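You operate a simulated robot arm through the tools that you are given. There is no shell and no other tool.

The job below is to be done with a simulated two-armed robot. You get a single attempt, and the scene is never put back.

TASK
Sand the rust patch off the cowl template and put it back.
Fine: clamp it on the template block before sanding; black sanding block back, clamp free. Set down upright: black sanding block. What is to be rubbed or washed off counts as gone when no trace of it is left.

It is judged by the outcome, as a careful person would: the job done as asked, and still so three seconds after it is handed in. It fails if anything else is knocked over, pushed out of place, dropped, spilled or broken.

THE ROBOT
Two 7-joint arms with fingered hands on one trunk that stands fixed in place. Base frame: the origin is at the foot of the trunk, x ahead of it, y to its left, z up; the work surface is at about z = 0.9. Lengths are in m, angles in rad, forces in N, time in s.
The left shoulder is at [0.07, 0.153, 1.222], the right one opposite. With the tool pointing down near the work surface each hand reaches from about 0.1 to 0.86 m from the base axis, measured 20 degrees to its own side. Payload 3.9 kg a hand.
The tool frame of a hand sits at the grasp point between the pads (the TCP): z along the fingers, y along the line on which they close. The tips reach 0.03 m beyond it. The gripper opens to 0.104 m; its body begins 0.035 m behind the TCP. The gripper is a hand of 4 fingers: y runs from the thumb to the fingers, the wrist lies at [-0.017, -0.104, -0.178] in the tool frame, and closing takes about 1.5 s.
Orientation is told as [roll, pitch, yaw] about the base's x, y, z axes, in that order, counted from this pose: with the fingers straight down and the wrist toward the robot, the tool's x, y and z point along [0, 1, 0], [1, 0, 0] and [0, 0, -1] of the base frame.

THE INTERFACE
- The arms move only by the tool apply_moves. It takes "left_rows", "right_rows" or both (then of equal length, played together; a hand with none holds still); each is a list of rows, each a list of 7 numbers: the closure, from 0 (fully open) to 1 (shut), then the shift along the tool's x, y, z in m, then the turn, a rotation vector about the tool's x, y, z in rad. In form: [[claw, tx, ty, tz, ax, ay, az], ...]. A call has 1 to 20 rows; each row shifts and turns the commanded pose from where the row before left it, along the tool's axes as they then stand. A row lasts 0.2 s, in which the tool goes at most 0.05 m and 0.15 rad; a call with a longer step from one row to the next is refused whole, and so is a gripper value outside its range. Where a pose cannot be reached the arm comes as near as it can. A force on the tool above 40 N (or 10 N above the force at the start of the call, whichever is more), or a blocked arm, ends the call early, and 0.2 s more pass. The fingers move at their own pace (about 0.072 m/s each) and stop on an object; they squeeze with about 23 N. The grip force told is the motor's: it shows also when the fingers shut on nothing. Time passes only in rows, and 0.2 s behind the last, so rows that do not move let the fingers close. It gives the time, the measured TCP pose, the force on the tool (base axes), the opening and the grip force at its end, in the units of the frame above (readings bear some noise), with the torque about the TCP (base axes, N m) and any sound that the robot's microphone picked up, and new pictures: "show" is both (left out), scene, wrist or none (wrist: the cameras of the hands that moved).
- Cameras (640 x 400 px; columns grow to the right, rows downward): "scene" is now at [0.126, -0.0416, 1.4523]; the picture's right is [-0.46, -0.89, -0.00], its down [-0.51, 0.27, -0.81] and it looks along [0.72, -0.38, -0.58] (base axes); focal length 272 px, centre (320, 200). "left" rides on the left gripper at [-0.066, -0.09, -0.126] in its tool frame; the picture's right is [-0.78, -0.30, 0.56], its down [0.57, -0.70, 0.42] and it looks along [0.27, 0.65, 0.71] (tool axes); focal length 275 px, centre (320, 200). "right" rides on the right gripper at [0.066, -0.09, -0.126] in its tool frame; the picture's right is [-0.78, 0.30, -0.56], its down [-0.57, -0.70, 0.42] and it looks along [-0.26, 0.65, 0.71] (tool axes); focal length 275 px, centre (320, 200). There is no depth. A picture from a camera that has moved, and an enlarged one, comes with that camera's place and axes in the base frame and with its lens.
- lift_body(by): slides the trunk up (or, below 0, down) by that many m; the arms and the scene camera ride with it, the base frame stays. It gives what a move gives, with no picture.
- grasp_type(shape, hand): the hand has 4 fingers and takes this shape, open, in about a second: jaw (thumb against the fingers, like two jaws); tri (thumb and two fingers); tip (a fingertip pinch); poke (one finger out to press); point (the index stretched); flat (the hand flat); cup (the hand cupped); fist (a fist). The gripper value then closes the fingers along that shape, each until it touches; the sizes above hold for jaw. It gives what a move gives, with no picture.
- turn_head(pan, tilt): turns the head with the scene camera to pan (to the left, within 1.501 rad either way) and tilt (down, from -0.506 to 1.204), counted from straight ahead of the robot. It gives what a move gives, and a new picture of the scene camera.
- inspect(camera, box): a new picture of the part [left, top, right, bottom] of that camera's present view, enlarged. It takes no simulated time.
- hand_in(): hands the job in; it is judged then, once.

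Nothing tells you positions but the pictures and the camera data. Unless the task says otherwise, let go and move clear before handing in.

The tools are called after "Call:" as a command line: name --argument value ..., lists and objects as JSON in quotes. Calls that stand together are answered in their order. apply_moves: Moves the arms, as the interface text tells. Its arguments: {"type":"object","properties":{"left_rows":{"type":"array","items":{"type":"array","items":{"type":"number"}}},"right_rows":{"type":"array","items":{"type":"array","items":{"type":"number"}}},"show":{"type":"string","enum":["both","scene","wrist","none"]}},"required":[]} The other tools are called the same way: lift_body (by) moves the trunk up or down; grasp_type (shape, hand) gives the hand a shape; turn_head (pan, tilt) turns the head that bears the scene camera; inspect (camera, box) takes an enlarged picture of a part of a camera's view; hand_in () hands the job in.

At the start:

```text
clock: 0.0
left_eef_pos: [0.6085, -0.0426, 1.3048]
left_tcp_rot: [0.002, 0.0, -0.001]
left_ft_force: [-0.3, 0.5, -0.8]
left_torque: [0.01, 0.05, -0.04]
left_opening: 0.1038
left_finger_force: 0.1
left_shape: jaw
right_eef_pos: [0.3536, -0.3922, 1.302]
right_tcp_rot: [0.001, -0.001, -0.001]
right_ft_force: [-0.6, 0.0, 0.9]
right_torque: [-0.02, -0.01, 0.02]
right_opening: 0.1033
right_finger_force: 0.2
right_shape: jaw
trunk travel left (down, up): [-0.675, 0.265]
head pan, tilt (commanded): [-0.482, 0.62]
```

scene: 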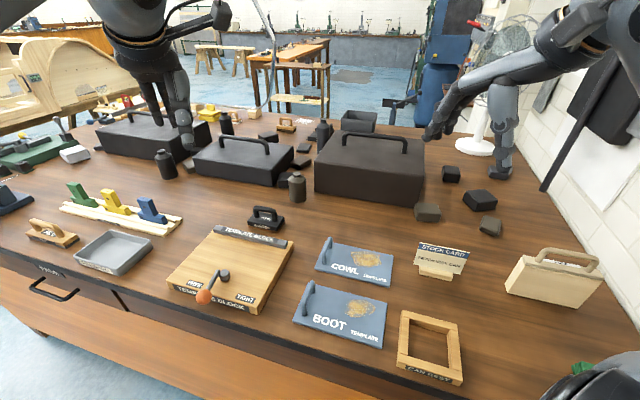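
right: 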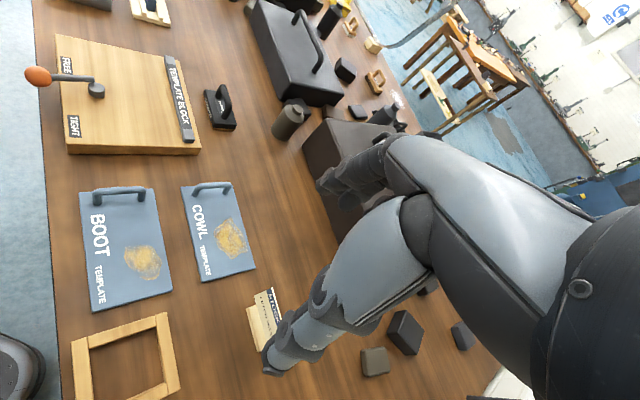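
left: 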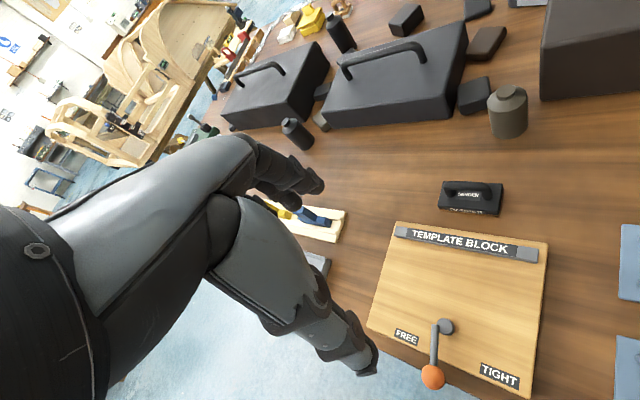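

I see a wooden template block with a FREE/TIGHT clamp lever, the cowl and boot templates with rust patches, and a black sanding block behind the template block. I'll look closer at each before moving.

Call:
inspect --camera "scene" --box '[150, 190, 310, 320]'

Call:
inspect --camera "scene" --box '[280, 220, 480, 380]'

Call:
inspect --camera "left" --box '[360, 160, 640, 400]'

Call:
inspect --camera "right" --box '[20, 20, 300, 320]'

```text
3.08 times, centred on (230, 255) of scene
camera zoom: at [0.126, -0.0416, 1.4523], right [-0.46, -0.89, 0.0], down [-0.51, 0.27, -0.81], along [0.72, -0.38, -0.58], focal length 837 px, centre (597, 31)
```

zoom: 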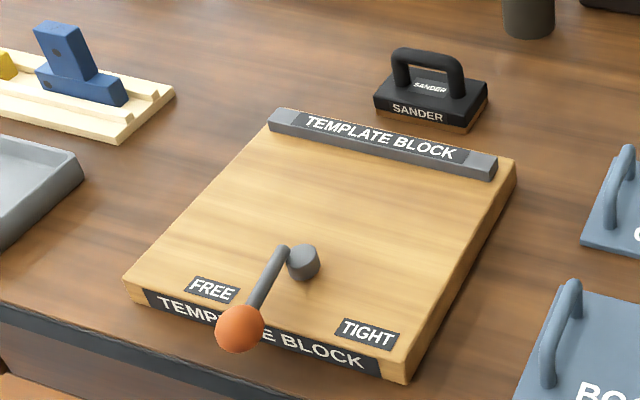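

```text
2.50 times, centred on (380, 300) of scene
camera zoom: at [0.126, -0.0416, 1.4523], right [-0.46, -0.89, 0.0], down [-0.51, 0.27, -0.81], along [0.72, -0.38, -0.58], focal length 680 px, centre (170, -50)
```

zoom: 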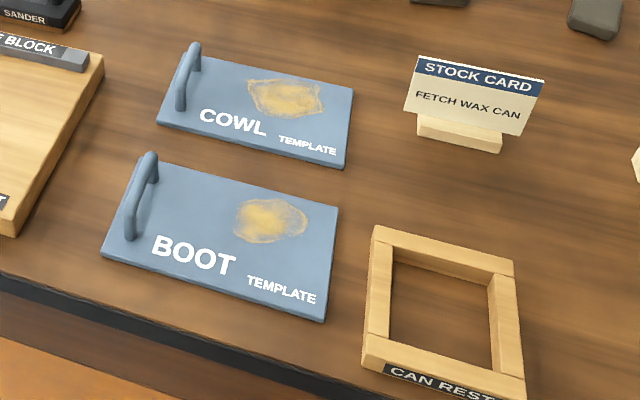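

```text
1.67 times, centred on (500, 280) of left
camera zoom: at [0.5204, -0.1095, 1.4302], right [-0.3, -0.78, -0.56], down [-0.7, 0.57, -0.42], along [0.65, 0.27, -0.71], focal length 459 px, centre (20, 67)
```

zoom: 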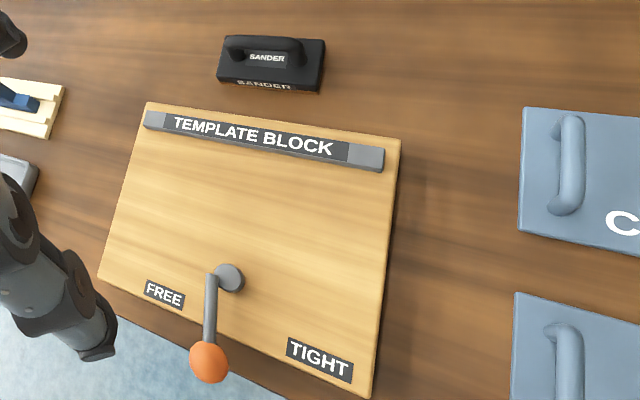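

```text
1.33 times, centred on (160, 170) of right
camera zoom: at [0.2619, -0.3262, 1.4297], right [0.3, -0.78, 0.56], down [-0.7, -0.57, -0.42], along [0.65, -0.26, -0.71], focal length 367 px, centre (533, 240)
```

zoom: 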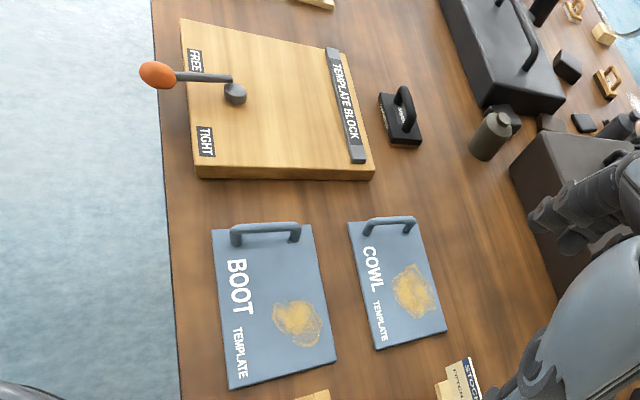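

The table is turned about 45° to the robot: block centre ≈ (0.65, -0.07), cowl ≈ (0.51, -0.35), sander ≈ (0.76, -0.19). I'll take tighter enlargements to fix the handle, lever and sander geometry.

Call:
inspect --camera "scene" --box '[305, 225, 405, 295]'

Call:
inspect --camera "right" --box '[170, 170, 270, 290]'

Call:
inspect --camera "scene" --box '[190, 255, 270, 320]'

Call:
inspect --camera "left" --box '[420, 165, 520, 235]'

Call:
inspect --camera "scene" --box '[235, 195, 295, 235]'

Call:
inspect --camera "left" --box '[380, 300, 540, 400]'

```text
5.71 times, centred on (355, 260) of scene
camera zoom: at [0.126, -0.0416, 1.4523], right [-0.46, -0.89, 0.0], down [-0.51, 0.27, -0.81], along [0.72, -0.38, -0.58], focal length 1554 px, centre (120, -143)
```

zoom: 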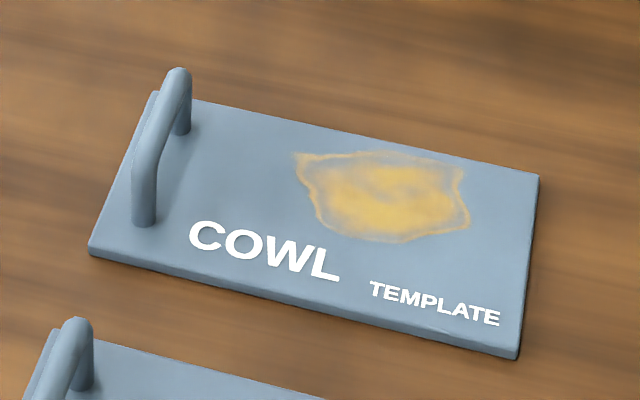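

```text
3.33 times, centred on (220, 230) of right
camera zoom: at [0.2619, -0.3262, 1.4297], right [0.3, -0.78, 0.56], down [-0.7, -0.57, -0.42], along [0.65, -0.26, -0.71], focal length 918 px, centre (653, 100)
```

zoom: 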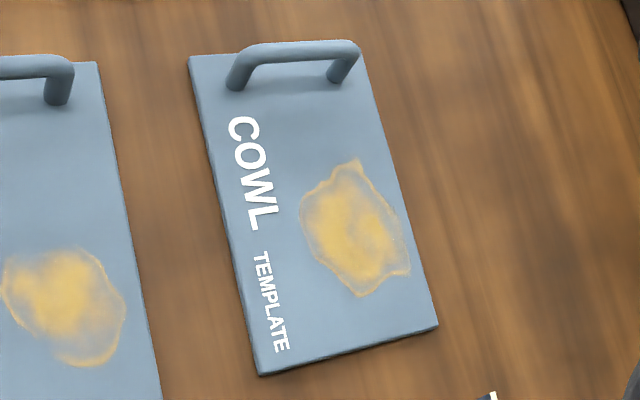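

```text
6.15 times, centred on (230, 288) of scene
camera zoom: at [0.126, -0.0416, 1.4523], right [-0.46, -0.89, 0.0], down [-0.51, 0.27, -0.81], along [0.72, -0.38, -0.58], focal length 1673 px, centre (874, -338)
```

zoom: 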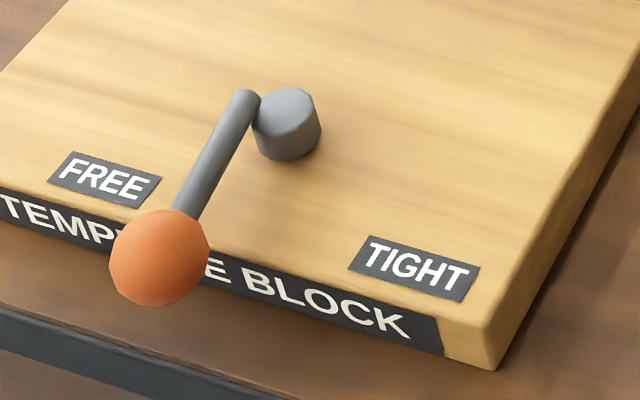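

```text
5.71 times, centred on (470, 200) of left
camera zoom: at [0.5204, -0.1095, 1.4302], right [-0.3, -0.78, -0.56], down [-0.7, 0.57, -0.42], along [0.65, 0.27, -0.71], focal length 1573 px, centre (-537, 200)
```

zoom: 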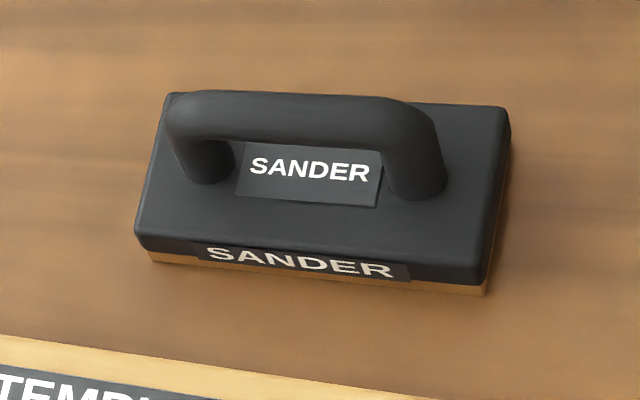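

```text
10.00 times, centred on (265, 215) of scene
camera zoom: at [0.126, -0.0416, 1.4523], right [-0.46, -0.89, 0.0], down [-0.51, 0.27, -0.81], along [0.72, -0.38, -0.58], focal length 2719 px, centre (870, 50)
```

zoom: 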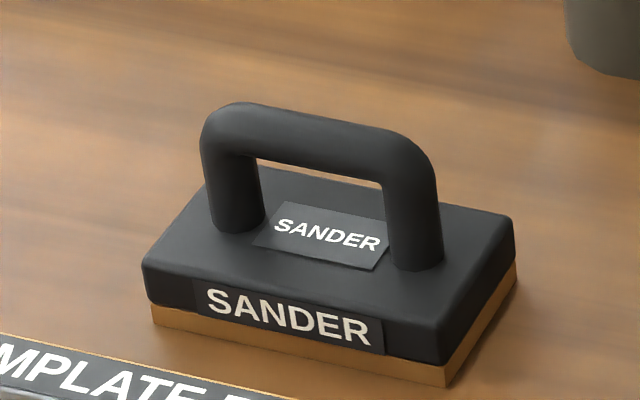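

```text
4.00 times, centred on (460, 350) of left
camera zoom: at [0.5204, -0.1095, 1.4302], right [-0.3, -0.78, -0.56], down [-0.7, 0.57, -0.42], along [0.65, 0.27, -0.71], focal length 1101 px, centre (-240, -400)
```

zoom: 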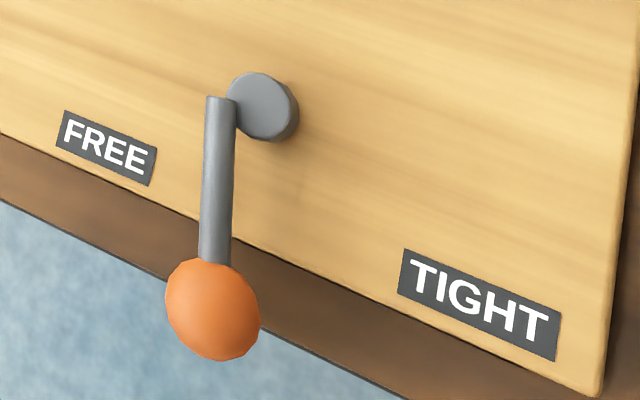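

The cowl lies at about 45° yaw, centre ≈ (0.514, -0.349), with its handle bar centre ≈ (0.571, -0.295, 0.94). I'll move the left arm clear to the left, and turn the right hand to yaw 45° above the cowl handle for a closer look.

Call:
apply_moves --left_rows '[[0, 0.0417, 0, 0, 0, 0, 0], [0, 0.0417, 0, 0, 0, 0, 0], [0, 0.0417, 0, 0, 0, 0, 0], [0, 0.0417, 0, 0, 0, 0, 0], [0, 0.0417, 0, 0, 0, 0, 0], [0, 0.0417, 0, 0, 0, 0, 0], [0, 0, 0, 0, 0, 0, 0], [0, 0, 0, 0, 0, 0, 0], [0, 0, 0, 0, 0, 0, 0], [0, 0, 0, 0, 0, 0, 0], [0, 0, 0, 0, 0, 0, 0], [0, 0, 0, 0, 0, 0, 0], [0, 0, 0, 0, 0, 0, 0]]' --right_rows '[[0, 0, 0, 0, 0, 0, -0.131], [0, 0, 0, 0, 0, 0, -0.131], [0, 0, 0, 0, 0, 0, -0.131], [0, 0, 0, 0, 0, 0, -0.131], [0, 0, 0, 0, 0, 0, -0.131], [0, 0, 0, 0, 0, 0, -0.13], [0, -0.0121, 0.0318, 0.02, 0, 0, 0], [0, -0.0121, 0.0318, 0.02, 0, 0, 0], [0, -0.0121, 0.0318, 0.02, 0, 0, 0], [0, -0.0121, 0.0318, 0.02, 0, 0, 0], [0, -0.0121, 0.0318, 0.02, 0, 0, 0], [0, -0.0121, 0.0318, 0.02, 0, 0, 0], [0, -0.0121, 0.0318, 0.02, 0, 0, 0]]'

```text
clock: 2.8
left_eef_pos: [0.6108, 0.2101, 1.3055]
left_tcp_rot: [0.001, 0.001, 0.001]
left_ft_force: [1.6, 0.7, 0.9]
left_torque: [0.02, 0.04, 0.01]
left_opening: 0.1037
left_finger_force: 0.0
left_shape: jaw
right_eef_pos: [0.5726, -0.2932, 1.1615]
right_tcp_rot: [0.0, 0.002, 0.786]
right_ft_force: [0.4, -0.2, 0.9]
right_torque: [0.01, 0.03, 0.0]
right_opening: 0.1037
right_finger_force: 0.1
right_shape: jaw
trunk travel left (down, up): [-0.675, 0.265]
head pan, tilt (commanded): [-0.482, 0.62]
camera scene: at [0.1283, -0.0406, 1.4521], right [-0.46, -0.89, 0.0], down [-0.52, 0.27, -0.81], along [0.72, -0.38, -0.58], focal length 272 px, centre (320, 200)
camera right: at [0.4617, -0.3097, 1.2882], right [0.76, -0.34, 0.56], down [-0.09, -0.9, -0.42], along [0.64, 0.27, -0.71], focal length 275 px, centre (320, 200)
camera left: at [0.5235, 0.144, 1.4308], right [-0.3, -0.78, -0.56], down [-0.7, 0.57, -0.42], along [0.65, 0.26, -0.72], focal length 275 px, centre (320, 200)
```

scene: 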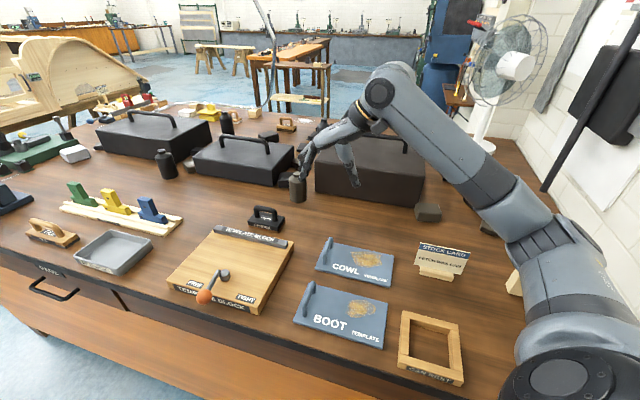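
right: 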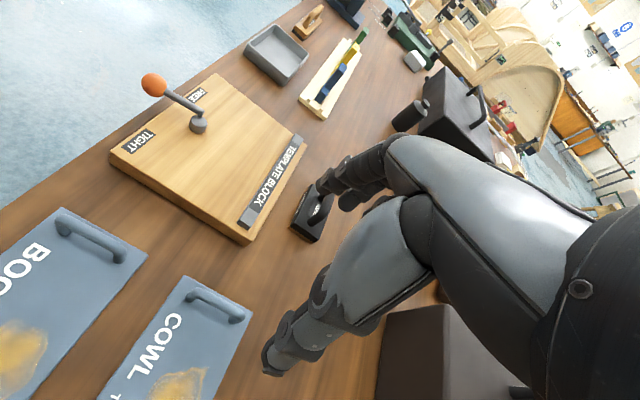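
left: 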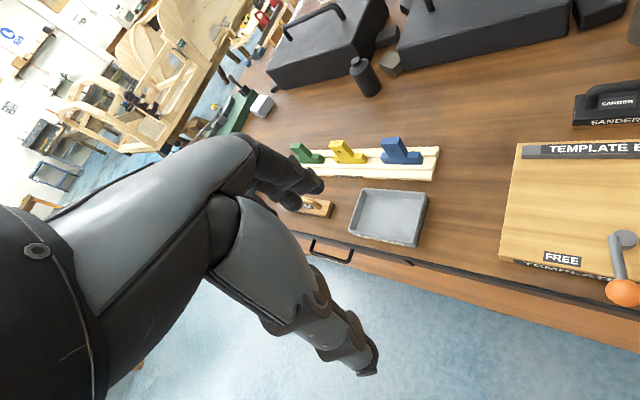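

The right hand is now above the cowl handle at yaw 45°. I'll enlarge the wrist view to refine the handle position before descending.

Call:
inspect --camera "right" --box '[140, 260, 280, 360]'

Call:
inspect --camera "scene" --box '[305, 225, 365, 285]'

```text
4.00 times, centred on (210, 310) of right
camera zoom: at [0.4617, -0.3097, 1.2882], right [0.76, -0.34, 0.56], down [-0.09, -0.9, -0.42], along [0.64, 0.27, -0.71], focal length 1101 px, centre (760, -240)
```

zoom: 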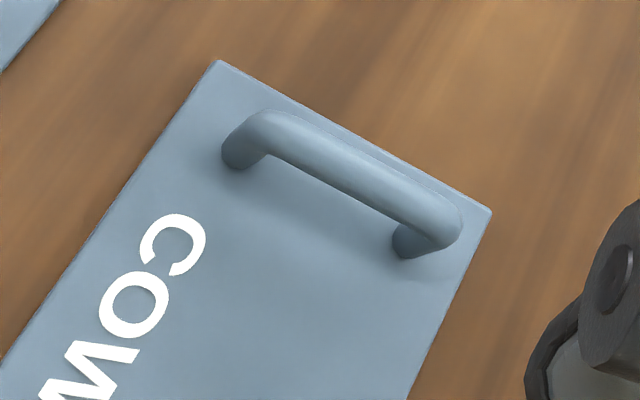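

```text
6.67 times, centred on (335, 255) of scene
camera zoom: at [0.1283, -0.0406, 1.4521], right [-0.46, -0.89, 0.0], down [-0.52, 0.27, -0.81], along [0.72, -0.38, -0.58], focal length 1813 px, centre (220, -167)
```

zoom: 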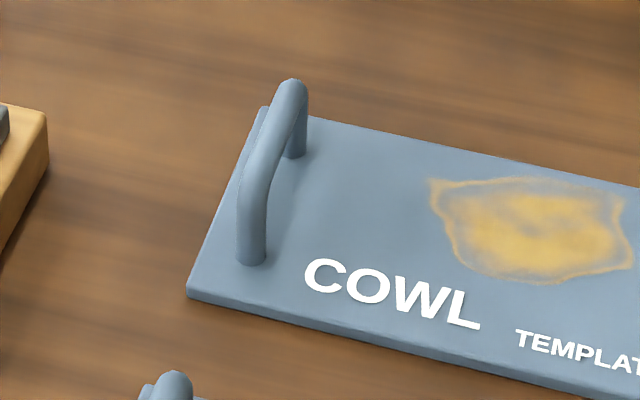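

The bar centre works out at (0.571, -0.294), within 2 mm of the TCP. Descending to just above the handle.

Call:
apply_moves --right_rows '[[0, 0, -0.001, 0.045, 0, 0, 0], [0, 0, -0.001, 0.045, 0, 0, 0], [0, 0, 0, 0.045, 0, 0, 0], [0, 0, 0, 0.04, 0, 0, 0]]'

```text
clock: 3.8
left_eef_pos: [0.6095, 0.2097, 1.3071]
left_tcp_rot: [-0.001, -0.001, 0.0]
left_ft_force: [0.1, -0.3, -0.6]
left_torque: [0.01, -0.02, 0.05]
left_opening: 0.1037
left_finger_force: 0.1
left_shape: jaw
right_eef_pos: [0.5672, -0.2974, 0.9862]
right_tcp_rot: [0.0, 0.001, 0.784]
right_ft_force: [-0.2, 1.1, 0.4]
right_torque: [0.03, 0.02, -0.01]
right_opening: 0.1038
right_finger_force: 0.0
right_shape: jaw
trunk travel left (down, up): [-0.675, 0.265]
head pan, tilt (commanded): [-0.482, 0.62]
camera scene: at [0.1264, -0.042, 1.4523], right [-0.46, -0.89, 0.0], down [-0.51, 0.27, -0.81], along [0.72, -0.38, -0.58], focal length 272 px, centre (320, 200)
camera right: at [0.4568, -0.3131, 1.1136], right [0.76, -0.34, 0.56], down [-0.09, -0.9, -0.42], along [0.65, 0.27, -0.71], focal length 275 px, centre (320, 200)
```

scene: 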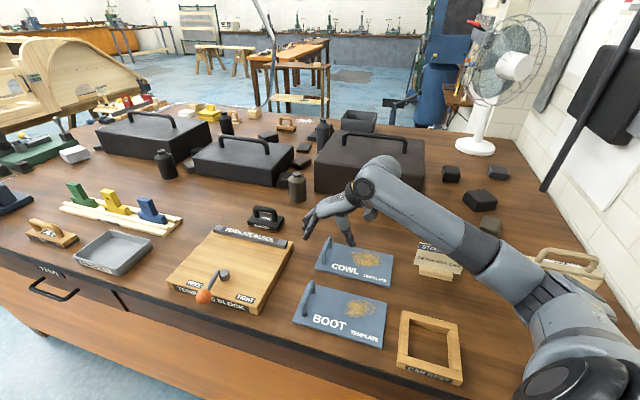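
right: 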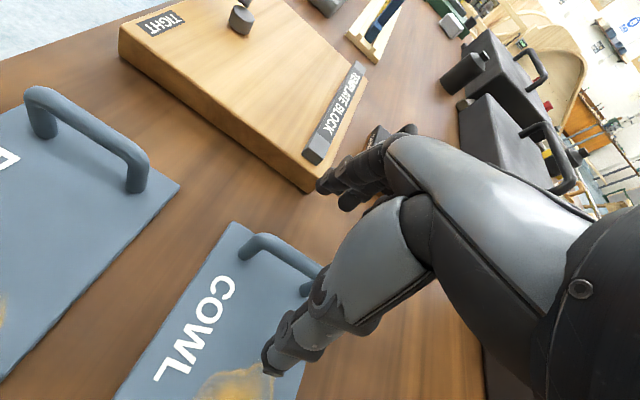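

The hand straddles the handle bar correctly (thumb over the plate, fingers outside). Going down the last 4 cm and closing.

Call:
apply_moves --right_rows '[[0, 0, 0.002, 0.02, 0, 0, 0], [0, 0, 0, 0.02, 0, 0, 0], [0, 0, 0, 0, 0, 0, 0]]'

Call:
inspect --camera "right" --box '[200, 180, 440, 400]'

Call:
inspect --camera "scene" --box '[290, 180, 440, 290]'

```text
clock: 4.6
left_eef_pos: [0.6095, 0.2099, 1.3068]
left_tcp_rot: [0.0, -0.001, 0.001]
left_ft_force: [0.0, 0.7, 0.1]
left_torque: [0.0, -0.02, -0.01]
left_opening: 0.1039
left_finger_force: 0.0
left_shape: jaw
right_eef_pos: [0.5691, -0.2941, 0.9495]
right_tcp_rot: [-0.001, 0.0, 0.786]
right_ft_force: [0.1, 0.3, -0.4]
right_torque: [0.01, -0.03, -0.02]
right_opening: 0.1038
right_finger_force: 0.1
right_shape: jaw
trunk travel left (down, up): [-0.675, 0.265]
head pan, tilt (commanded): [-0.482, 0.62]
camera scene: at [0.1258, -0.0411, 1.4523], right [-0.46, -0.89, 0.0], down [-0.51, 0.27, -0.81], along [0.72, -0.38, -0.58], focal length 272 px, centre (320, 200)
camera right: at [0.4588, -0.3115, 1.0749], right [0.76, -0.34, 0.56], down [-0.09, -0.9, -0.42], along [0.65, 0.27, -0.71], focal length 275 px, centre (320, 200)
```

scene: 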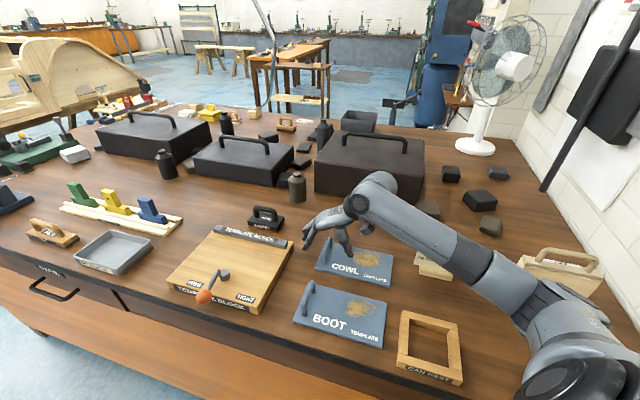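
right: 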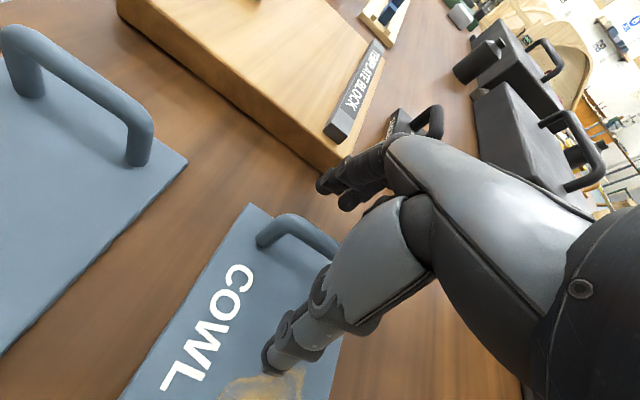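

```text
1.82 times, centred on (320, 290) of right
camera zoom: at [0.4588, -0.3115, 1.0749], right [0.76, -0.34, 0.56], down [-0.09, -0.9, -0.42], along [0.65, 0.27, -0.71], focal length 500 px, centre (320, 36)
```

zoom: 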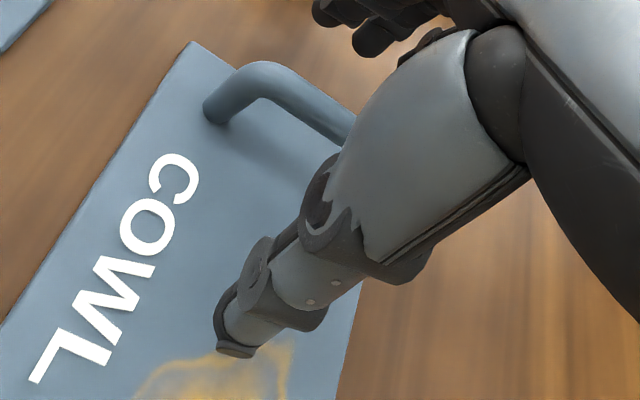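

```text
3.64 times, centred on (365, 235) of scene
camera zoom: at [0.1258, -0.0411, 1.4523], right [-0.46, -0.89, 0.0], down [-0.51, 0.27, -0.81], along [0.72, -0.38, -0.58], focal length 989 px, centre (156, 73)
```

zoom: 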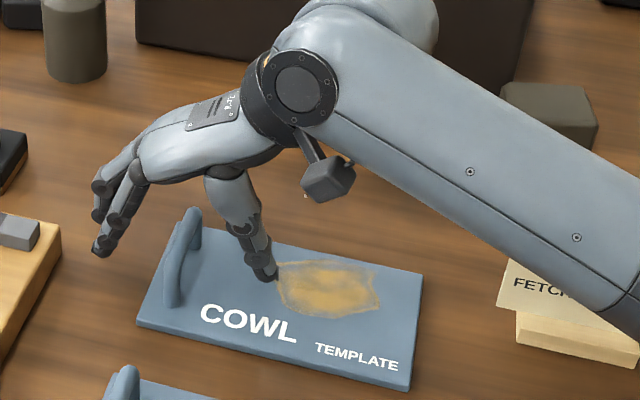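

The clearances look fine, with the forearm above and to the side of the stock card. I'll close the jaw on the handle.

Call:
apply_moves --right_rows '[[1, 0, 0, 0, 0, 0, 0], [1, 0, 0, 0, 0, 0, 0], [1, 0, 0, 0, 0, 0, 0], [1, 0, 0, 0, 0, 0, 0], [1, 0, 0, 0, 0, 0, 0], [1, 0, 0, 0, 0, 0, 0], [1, 0, 0, 0, 0, 0, 0], [1, 0, 0, 0, 0, 0, 0], [1, 0, 0, 0, 0, 0, 0]]'

Call:
inspect --camera "scene" --box '[290, 180, 440, 290]'

Call:
inspect --camera "right" --box '[200, 180, 440, 400]'

```text
clock: 6.6
left_eef_pos: [0.6091, 0.2085, 1.3077]
left_tcp_rot: [0.001, -0.001, -0.001]
left_ft_force: [0.0, -0.3, 0.3]
left_torque: [0.02, -0.03, 0.0]
left_opening: 0.1037
left_finger_force: 0.0
left_shape: jaw
right_eef_pos: [0.569, -0.2947, 0.9481]
right_tcp_rot: [0.001, -0.001, 0.786]
right_ft_force: [-0.4, 1.0, -0.4]
right_torque: [0.0, -0.06, 0.08]
right_opening: 0.0
right_finger_force: 23.1
right_shape: jaw
trunk travel left (down, up): [-0.675, 0.265]
head pan, tilt (commanded): [-0.482, 0.62]
camera scene: at [0.1266, -0.0416, 1.4522], right [-0.46, -0.89, 0.0], down [-0.52, 0.27, -0.81], along [0.72, -0.38, -0.58], focal length 272 px, centre (320, 200)
camera right: at [0.4593, -0.3119, 1.0746], right [0.76, -0.34, 0.56], down [-0.09, -0.9, -0.42], along [0.64, 0.27, -0.71], focal length 275 px, centre (320, 200)
```

scene: 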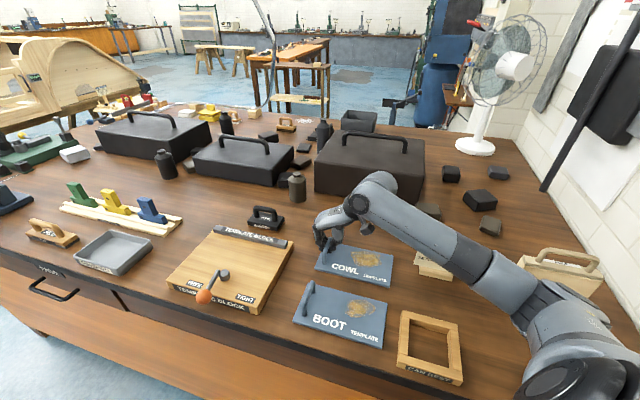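
right: 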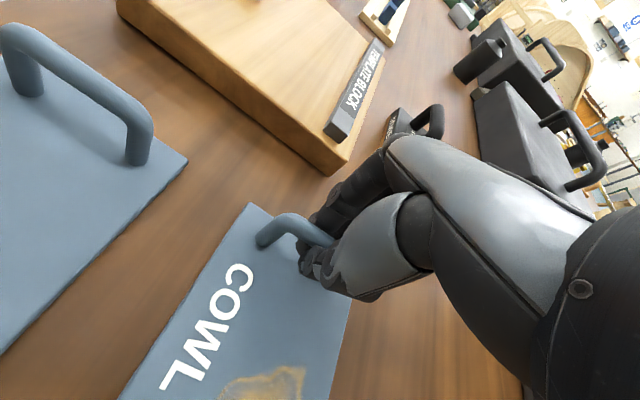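

```text
3.64 times, centred on (365, 235) of scene
camera zoom: at [0.1266, -0.0416, 1.4522], right [-0.46, -0.89, 0.0], down [-0.52, 0.27, -0.81], along [0.72, -0.38, -0.58], focal length 989 px, centre (156, 73)
```

zoom: 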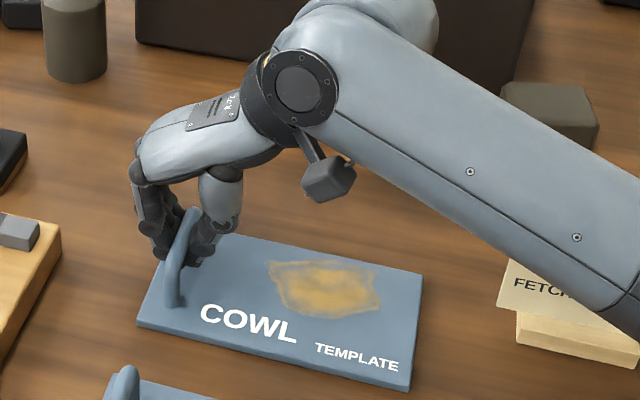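

```text
1.82 times, centred on (320, 290) of right
camera zoom: at [0.4593, -0.3119, 1.0746], right [0.76, -0.34, 0.56], down [-0.09, -0.9, -0.42], along [0.64, 0.27, -0.71], focal length 500 px, centre (320, 36)
```

zoom: 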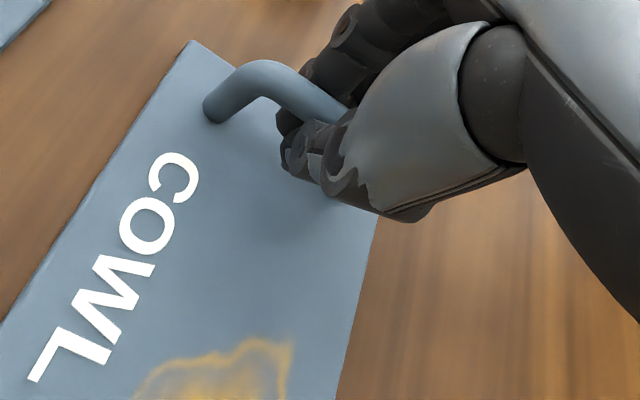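

The hand has closed around the bar, with the opening reading 0 and the fingers likely wrapped below it. I'll lift a little to see how the plate hangs.

Call:
apply_moves --right_rows '[[1, 0, 0, -0.008, 0, 0, 0], [1, 0, 0, -0.008, 0, 0, 0], [1, 0, 0, -0.008, 0, 0, 0], [1, 0, 0, -0.008, 0, 0, 0]]'

Call:
inspect --camera "scene" --box '[290, 180, 440, 290]'

```text
clock: 7.6
left_eef_pos: [0.6102, 0.2091, 1.3063]
left_tcp_rot: [0.0, 0.002, 0.001]
left_ft_force: [0.2, 0.0, -0.2]
left_torque: [0.0, 0.01, 0.0]
left_opening: 0.104
left_finger_force: 0.0
left_shape: jaw
right_eef_pos: [0.5697, -0.2948, 0.9796]
right_tcp_rot: [0.001, 0.0, 0.786]
right_ft_force: [0.4, -0.9, -6.6]
right_torque: [0.04, -0.15, 0.02]
right_opening: 0.0
right_finger_force: 22.7
right_shape: jaw
trunk travel left (down, up): [-0.675, 0.265]
head pan, tilt (commanded): [-0.482, 0.62]
camera scene: at [0.127, -0.042, 1.4522], right [-0.46, -0.89, 0.0], down [-0.52, 0.27, -0.81], along [0.72, -0.38, -0.58], focal length 272 px, centre (320, 200)
camera right: at [0.4598, -0.312, 1.1064], right [0.76, -0.34, 0.56], down [-0.09, -0.9, -0.43], along [0.64, 0.27, -0.71], focal length 275 px, centre (320, 200)
```

scene: 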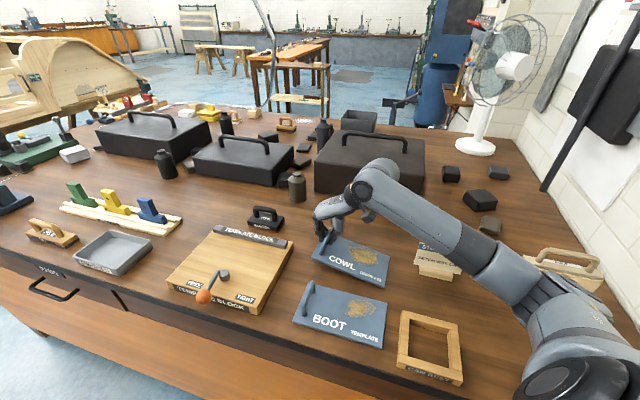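
right: 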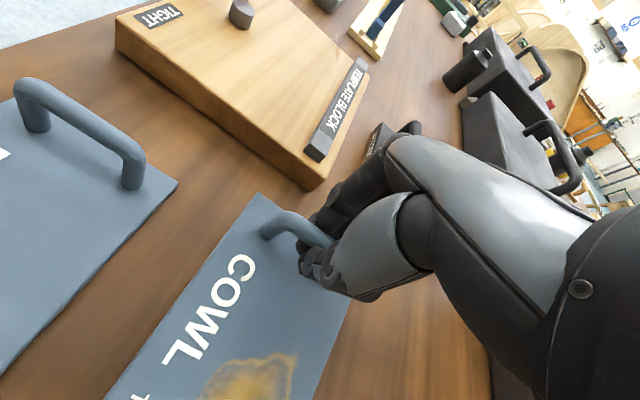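

```text
3.64 times, centred on (365, 235) of scene
camera zoom: at [0.127, -0.042, 1.4522], right [-0.46, -0.89, 0.0], down [-0.52, 0.27, -0.81], along [0.72, -0.38, -0.58], focal length 989 px, centre (156, 73)
```

zoom: 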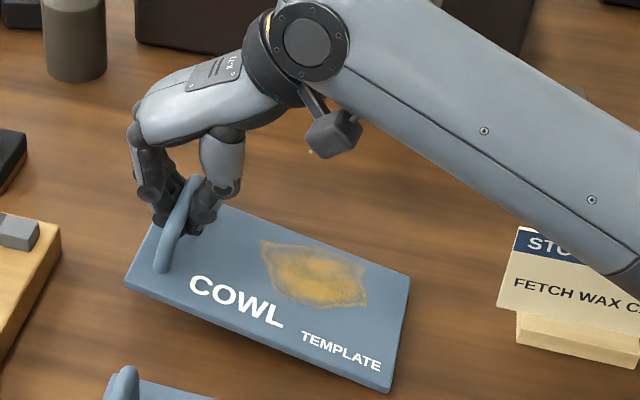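

The plate tilts about the bar, its right end still resting on the table, so it will probably hang from the handle. I'll lift slowly further and watch.

Call:
apply_moves --right_rows '[[1, 0, 0, -0.01, 0, 0, 0], [1, 0, 0, -0.01, 0, 0, 0], [1, 0, 0, -0.01, 0, 0, 0], [1, 0, 0, -0.01, 0, 0, 0], [1, 0, 0, -0.01, 0, 0, 0]]' --show "wrist"

Call:
inspect --camera "scene" --box '[290, 180, 440, 290]'

```text
clock: 8.8
left_eef_pos: [0.6104, 0.209, 1.3064]
left_tcp_rot: [0.001, 0.003, 0.001]
left_ft_force: [0.5, 0.2, 1.2]
left_torque: [0.0, 0.0, -0.02]
left_opening: 0.104
left_finger_force: 0.1
left_shape: jaw
right_eef_pos: [0.5692, -0.2958, 1.0292]
right_tcp_rot: [0.003, 0.001, 0.784]
right_ft_force: [0.0, -0.2, -7.3]
right_torque: [0.03, -0.27, 0.0]
right_opening: 0.0
right_finger_force: 22.7
right_shape: jaw
trunk travel left (down, up): [-0.675, 0.265]
head pan, tilt (commanded): [-0.482, 0.62]
camera right: at [0.4596, -0.3116, 1.1565], right [0.76, -0.34, 0.56], down [-0.09, -0.9, -0.43], along [0.64, 0.27, -0.71], focal length 275 px, centre (320, 200)
```

right: 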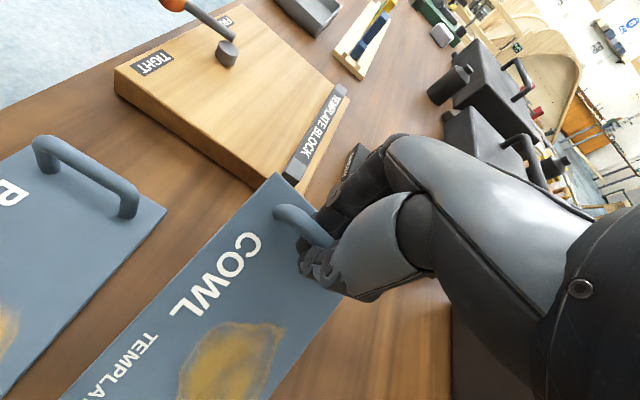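

```text
3.64 times, centred on (365, 235) of scene
camera zoom: at [0.1272, -0.0419, 1.4522], right [-0.46, -0.89, 0.0], down [-0.52, 0.27, -0.81], along [0.72, -0.38, -0.58], focal length 989 px, centre (156, 73)
```

zoom: 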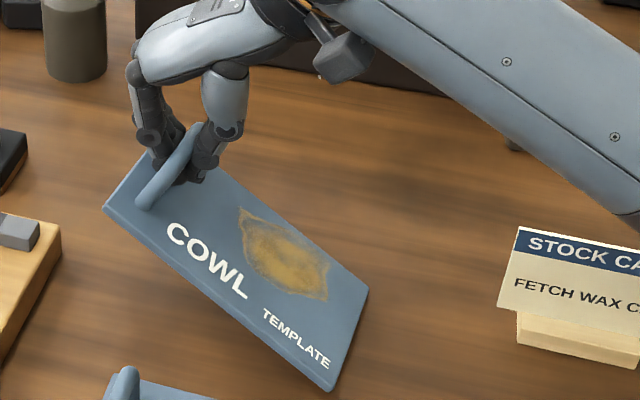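

The plate pivots freely about the bar, so I'll let it hang and lay it down far end first. Lifting until it's off the table.

Call:
apply_moves --right_rows '[[1, 0, 0, -0.01, 0, 0, 0], [1, 0, 0, -0.01, 0, 0, 0], [1, 0, 0, -0.01, 0, 0, 0], [1, 0, 0, -0.01, 0, 0, 0], [1, 0, 0, -0.01, 0, 0, 0], [1, 0, 0, -0.01, 0, 0, 0], [1, 0, 0, -0.01, 0, 0, 0], [1, 0, 0, -0.01, 0, 0, 0], [1, 0, 0, -0.01, 0, 0, 0], [1, 0, 0, -0.01, 0, 0, 0]]'

Call:
inspect --camera "scene" --box '[280, 140, 440, 270]'

```text
clock: 11.0
left_eef_pos: [0.6099, 0.209, 1.3065]
left_tcp_rot: [0.0, 0.001, 0.0]
left_ft_force: [0.4, -0.1, -0.2]
left_torque: [-0.02, 0.0, -0.01]
left_opening: 0.1036
left_finger_force: 0.1
left_shape: jaw
right_eef_pos: [0.5712, -0.2948, 1.1296]
right_tcp_rot: [0.003, 0.0, 0.787]
right_ft_force: [0.7, -0.1, -8.4]
right_torque: [0.06, -0.26, 0.01]
right_opening: 0.0001
right_finger_force: 23.2
right_shape: jaw
trunk travel left (down, up): [-0.675, 0.265]
head pan, tilt (commanded): [-0.482, 0.62]
camera scene: at [0.1273, -0.042, 1.4521], right [-0.46, -0.89, 0.0], down [-0.52, 0.27, -0.81], along [0.72, -0.38, -0.58], focal length 272 px, centre (320, 200)
camera right: at [0.4612, -0.312, 1.2555], right [0.76, -0.34, 0.56], down [-0.09, -0.9, -0.42], along [0.64, 0.27, -0.71], focal length 275 px, centre (320, 200)
```

scene: 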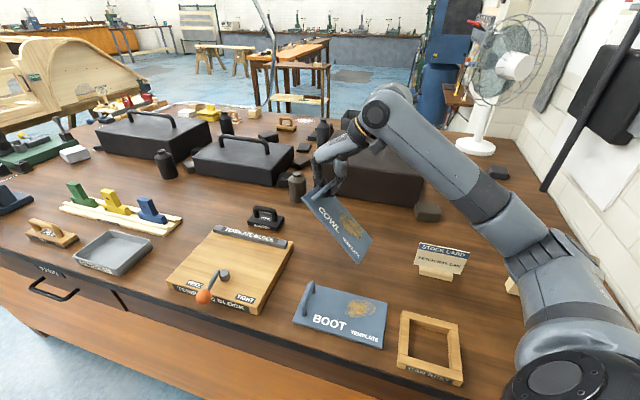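
right: 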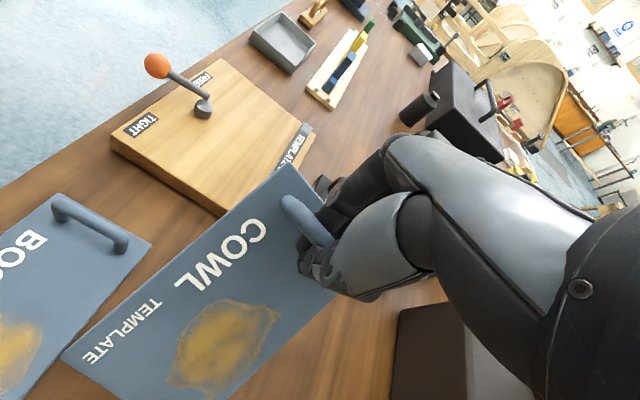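

```text
3.08 times, centred on (360, 205) of scene
camera zoom: at [0.1273, -0.042, 1.4521], right [-0.46, -0.89, 0.0], down [-0.52, 0.27, -0.81], along [0.72, -0.38, -0.58], focal length 837 px, centre (197, 185)
```

zoom: 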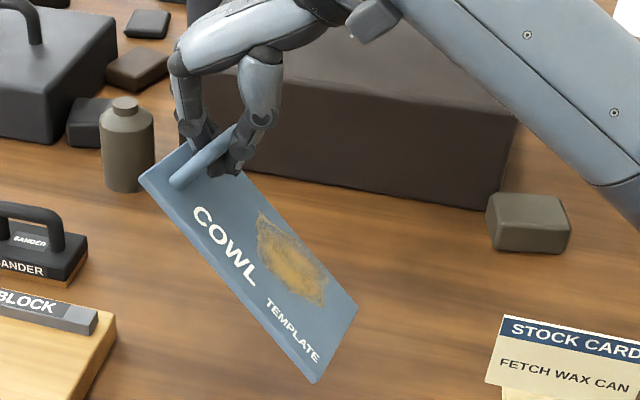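

The plate now hangs clear of the table (≈0.85 kg), tilted about 40° with a slight yaw slip. I'll carry it up and over the template block, turning the hand a bit to correct the slip.

Call:
apply_moves --right_rows '[[1, 0, 0, -0.015, 0, 0, 0], [1, 0, 0, -0.015, 0, 0, 0], [1, 0.0093, 0.0228, -0.01, 0, 0, 0], [1, 0.0093, 0.0228, 0, 0, 0, 0], [1, 0.0093, 0.0228, 0, 0, 0, 0], [1, 0.0093, 0.0228, 0, 0, 0, 0], [1, 0.0093, 0.0228, 0, 0, 0, 0], [1, 0.0093, 0.0228, 0, 0, 0, 0], [1, 0.0093, 0.0228, 0, 0, 0, 0], [1, 0.0093, 0.0228, 0, 0, 0, 0], [1, 0.0093, 0.0228, 0, 0, 0, 0], [1, 0.0093, 0.0228, 0, 0, 0, 0], [1, 0, 0, 0, 0, 0, -0.07], [1, 0, 0, 0, 0, 0, -0.07], [1, 0, 0, 0, 0, 0, -0.07], [1, 0, 0, 0, 0, 0, 0]]'

Call:
inspect --camera "scene" --box '[150, 120, 350, 320]'

```text
clock: 14.4
left_eef_pos: [0.6105, 0.2091, 1.3065]
left_tcp_rot: [-0.001, 0.002, 0.0]
left_ft_force: [-0.3, -0.1, 0.0]
left_torque: [0.0, 0.01, 0.0]
left_opening: 0.1034
left_finger_force: 0.1
left_shape: jaw
right_eef_pos: [0.665, -0.0687, 1.1683]
right_tcp_rot: [0.001, -0.001, 0.997]
right_ft_force: [0.3, -0.9, -9.4]
right_torque: [0.08, -0.22, 0.01]
right_opening: 0.0
right_finger_force: 23.2
right_shape: jaw
trunk travel left (down, up): [-0.675, 0.265]
head pan, tilt (commanded): [-0.482, 0.62]
camera scene: at [0.1276, -0.0418, 1.4521], right [-0.46, -0.89, 0.0], down [-0.52, 0.27, -0.81], along [0.72, -0.38, -0.58], focal length 272 px, centre (320, 200)
camera right: at [0.5617, -0.1079, 1.2955], right [0.81, -0.17, 0.56], down [0.1, -0.9, -0.42], along [0.57, 0.4, -0.71], focal length 275 px, centre (320, 200)
```

scene: 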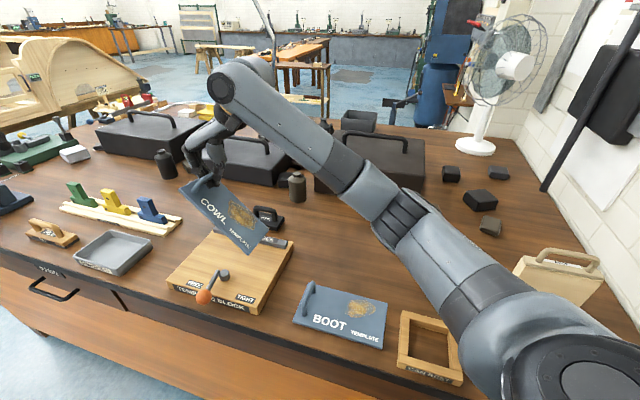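
right: 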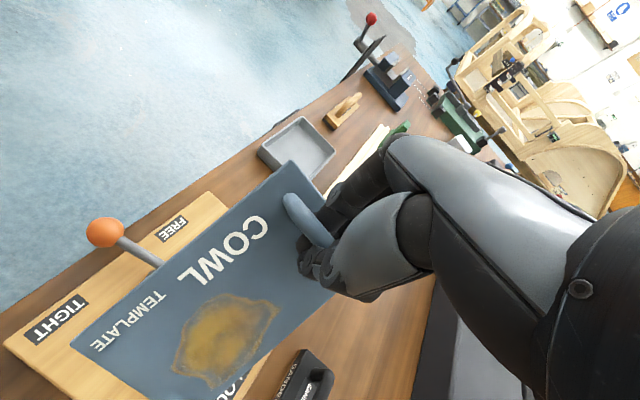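

```text
2.00 times, centred on (250, 220) of scene
camera zoom: at [0.1276, -0.0418, 1.4521], right [-0.46, -0.89, 0.0], down [-0.52, 0.27, -0.81], along [0.72, -0.38, -0.58], focal length 544 px, centre (460, 160)
```

zoom: 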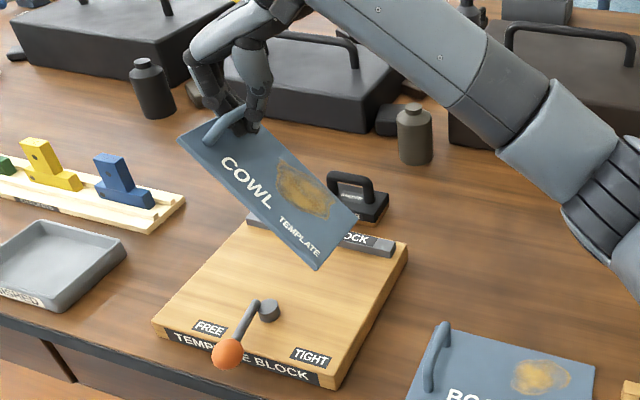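

The plate hangs over the block, about 7° short in yaw and 1–2 cm too far forward. I'll correct that and lower it until just above contact.

Call:
apply_moves --right_rows '[[1, 0, 0, 0, 0, 0, -0.08], [1, -0.0077, -0.0023, 0.015, 0, 0, 0], [1, 0, 0, 0.02, 0, 0, 0], [1, 0, 0, 0.02, 0, 0, 0], [1, 0, 0, 0.02, 0, 0, 0]]' --show "wrist"

Call:
inspect --camera "scene" --box '[150, 170, 310, 320]'

Call:
inspect --camera "left" --box '[440, 80, 640, 320]'

```text
clock: 15.6
left_eef_pos: [0.6121, 0.2096, 1.306]
left_tcp_rot: [-0.001, 0.001, 0.001]
left_ft_force: [0.3, 0.2, 0.2]
left_torque: [-0.03, 0.01, 0.01]
left_opening: 0.1037
left_finger_force: 0.1
left_shape: jaw
right_eef_pos: [0.6722, -0.0744, 1.0929]
right_tcp_rot: [0.0, 0.002, 1.074]
right_ft_force: [0.4, 0.1, -9.0]
right_torque: [0.08, -0.24, 0.0]
right_opening: 0.0001
right_finger_force: 23.3
right_shape: jaw
trunk travel left (down, up): [-0.675, 0.265]
head pan, tilt (commanded): [-0.482, 0.62]
camera right: at [0.5714, -0.1213, 1.2192], right [0.82, -0.11, 0.56], down [0.17, -0.89, -0.42], along [0.54, 0.44, -0.71], focal length 275 px, centre (320, 200)
```

right: 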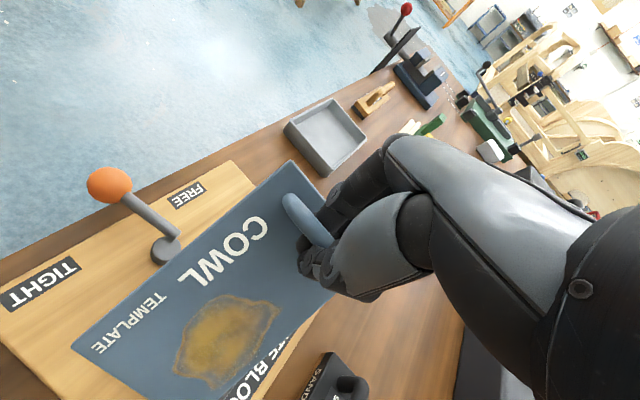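

```text
2.67 times, centred on (230, 245) of scene
camera zoom: at [0.1283, -0.0419, 1.4521], right [-0.46, -0.89, 0.0], down [-0.52, 0.27, -0.81], along [0.72, -0.38, -0.58], focal length 725 px, centre (560, 80)
```

zoom: 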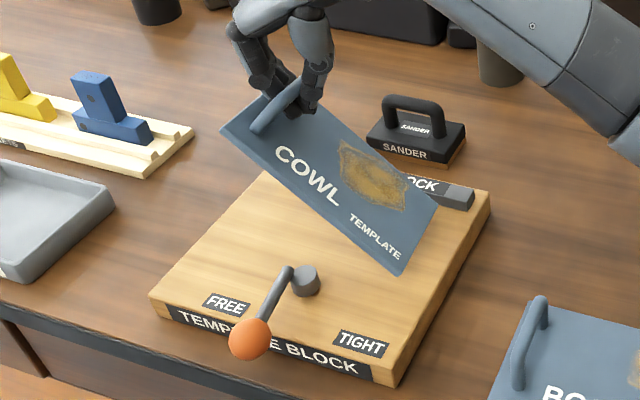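

```text
1.67 times, centred on (540, 200) of left
camera zoom: at [0.5235, 0.1425, 1.431], right [-0.3, -0.78, -0.56], down [-0.7, 0.57, -0.42], along [0.65, 0.27, -0.71], focal length 459 px, centre (-47, 200)
```

zoom: 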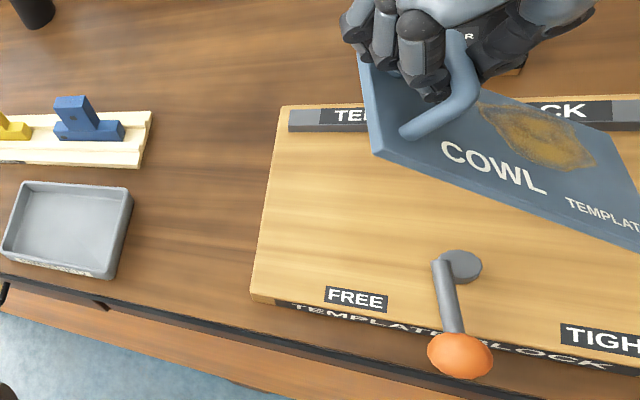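

By triangulation the plate's right edge is over (0.591, -0.139), which is on target. I'll touch it down on the block and start laying it flat along an arc.

Call:
apply_moves --right_rows '[[1, 0, 0, 0.01, 0, 0, 0], [1, 0, 0, 0.011, 0, 0, 0], [1, -0.0027, 0.009, 0.0081, 0, 0, 0], [1, -0.0025, 0.0084, 0.0089, 0, 0, 0], [1, -0.0023, 0.0079, 0.0093, 0, 0, 0], [1, -0.0021, 0.0071, 0.01, 0, 0, 0]]' --show "wrist"

Call:
inspect --camera "scene" --box '[150, 170, 310, 320]'

Call:
inspect --camera "left" --box '[440, 80, 640, 320]'

```text
clock: 17.0
left_eef_pos: [0.6112, 0.211, 1.3057]
left_tcp_rot: [0.0, 0.003, 0.0]
left_ft_force: [-0.1, 0.4, 0.8]
left_torque: [0.02, 0.0, 0.0]
left_opening: 0.1038
left_finger_force: 0.1
left_shape: jaw
right_eef_pos: [0.6958, -0.0499, 1.0367]
right_tcp_rot: [-0.001, 0.002, 1.076]
right_ft_force: [0.1, 1.9, -4.9]
right_torque: [-0.13, -0.06, -0.11]
right_opening: 0.0
right_finger_force: 23.3
right_shape: jaw
trunk travel left (down, up): [-0.675, 0.265]
head pan, tilt (commanded): [-0.482, 0.62]
camera right: at [0.594, -0.0968, 1.1639], right [0.82, -0.11, 0.56], down [0.17, -0.89, -0.42], along [0.54, 0.44, -0.71], focal length 275 px, centre (320, 200)
```

right: 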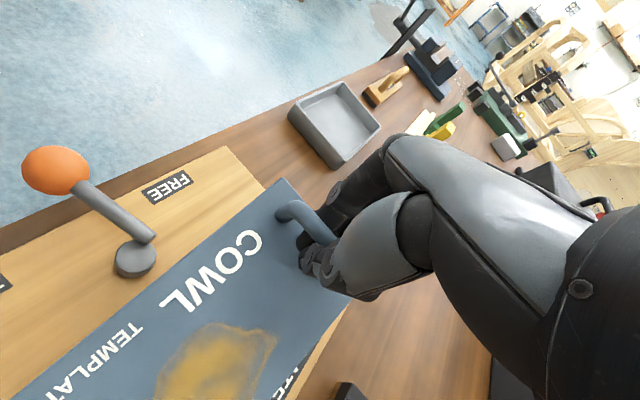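

```text
2.67 times, centred on (230, 245) of scene
camera zoom: at [0.1275, -0.0404, 1.4522], right [-0.46, -0.89, 0.0], down [-0.52, 0.27, -0.81], along [0.72, -0.38, -0.58], focal length 725 px, centre (560, 80)
```

zoom: 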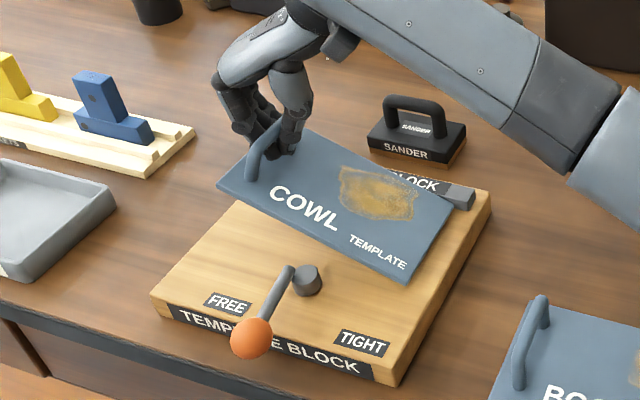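

```text
1.67 times, centred on (540, 200) of left
camera zoom: at [0.5226, 0.1441, 1.4311], right [-0.3, -0.78, -0.56], down [-0.7, 0.57, -0.42], along [0.65, 0.26, -0.71], focal length 459 px, centre (-47, 200)
```

zoom: 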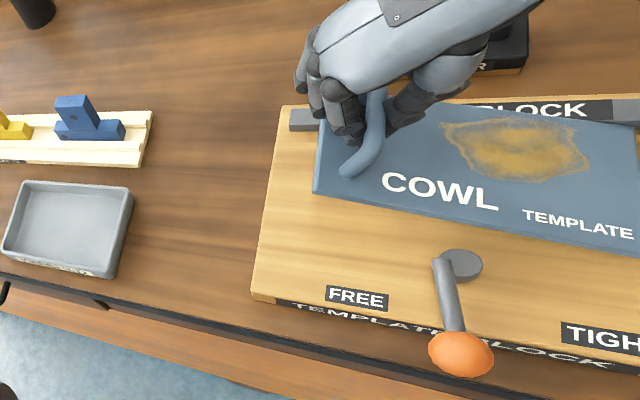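

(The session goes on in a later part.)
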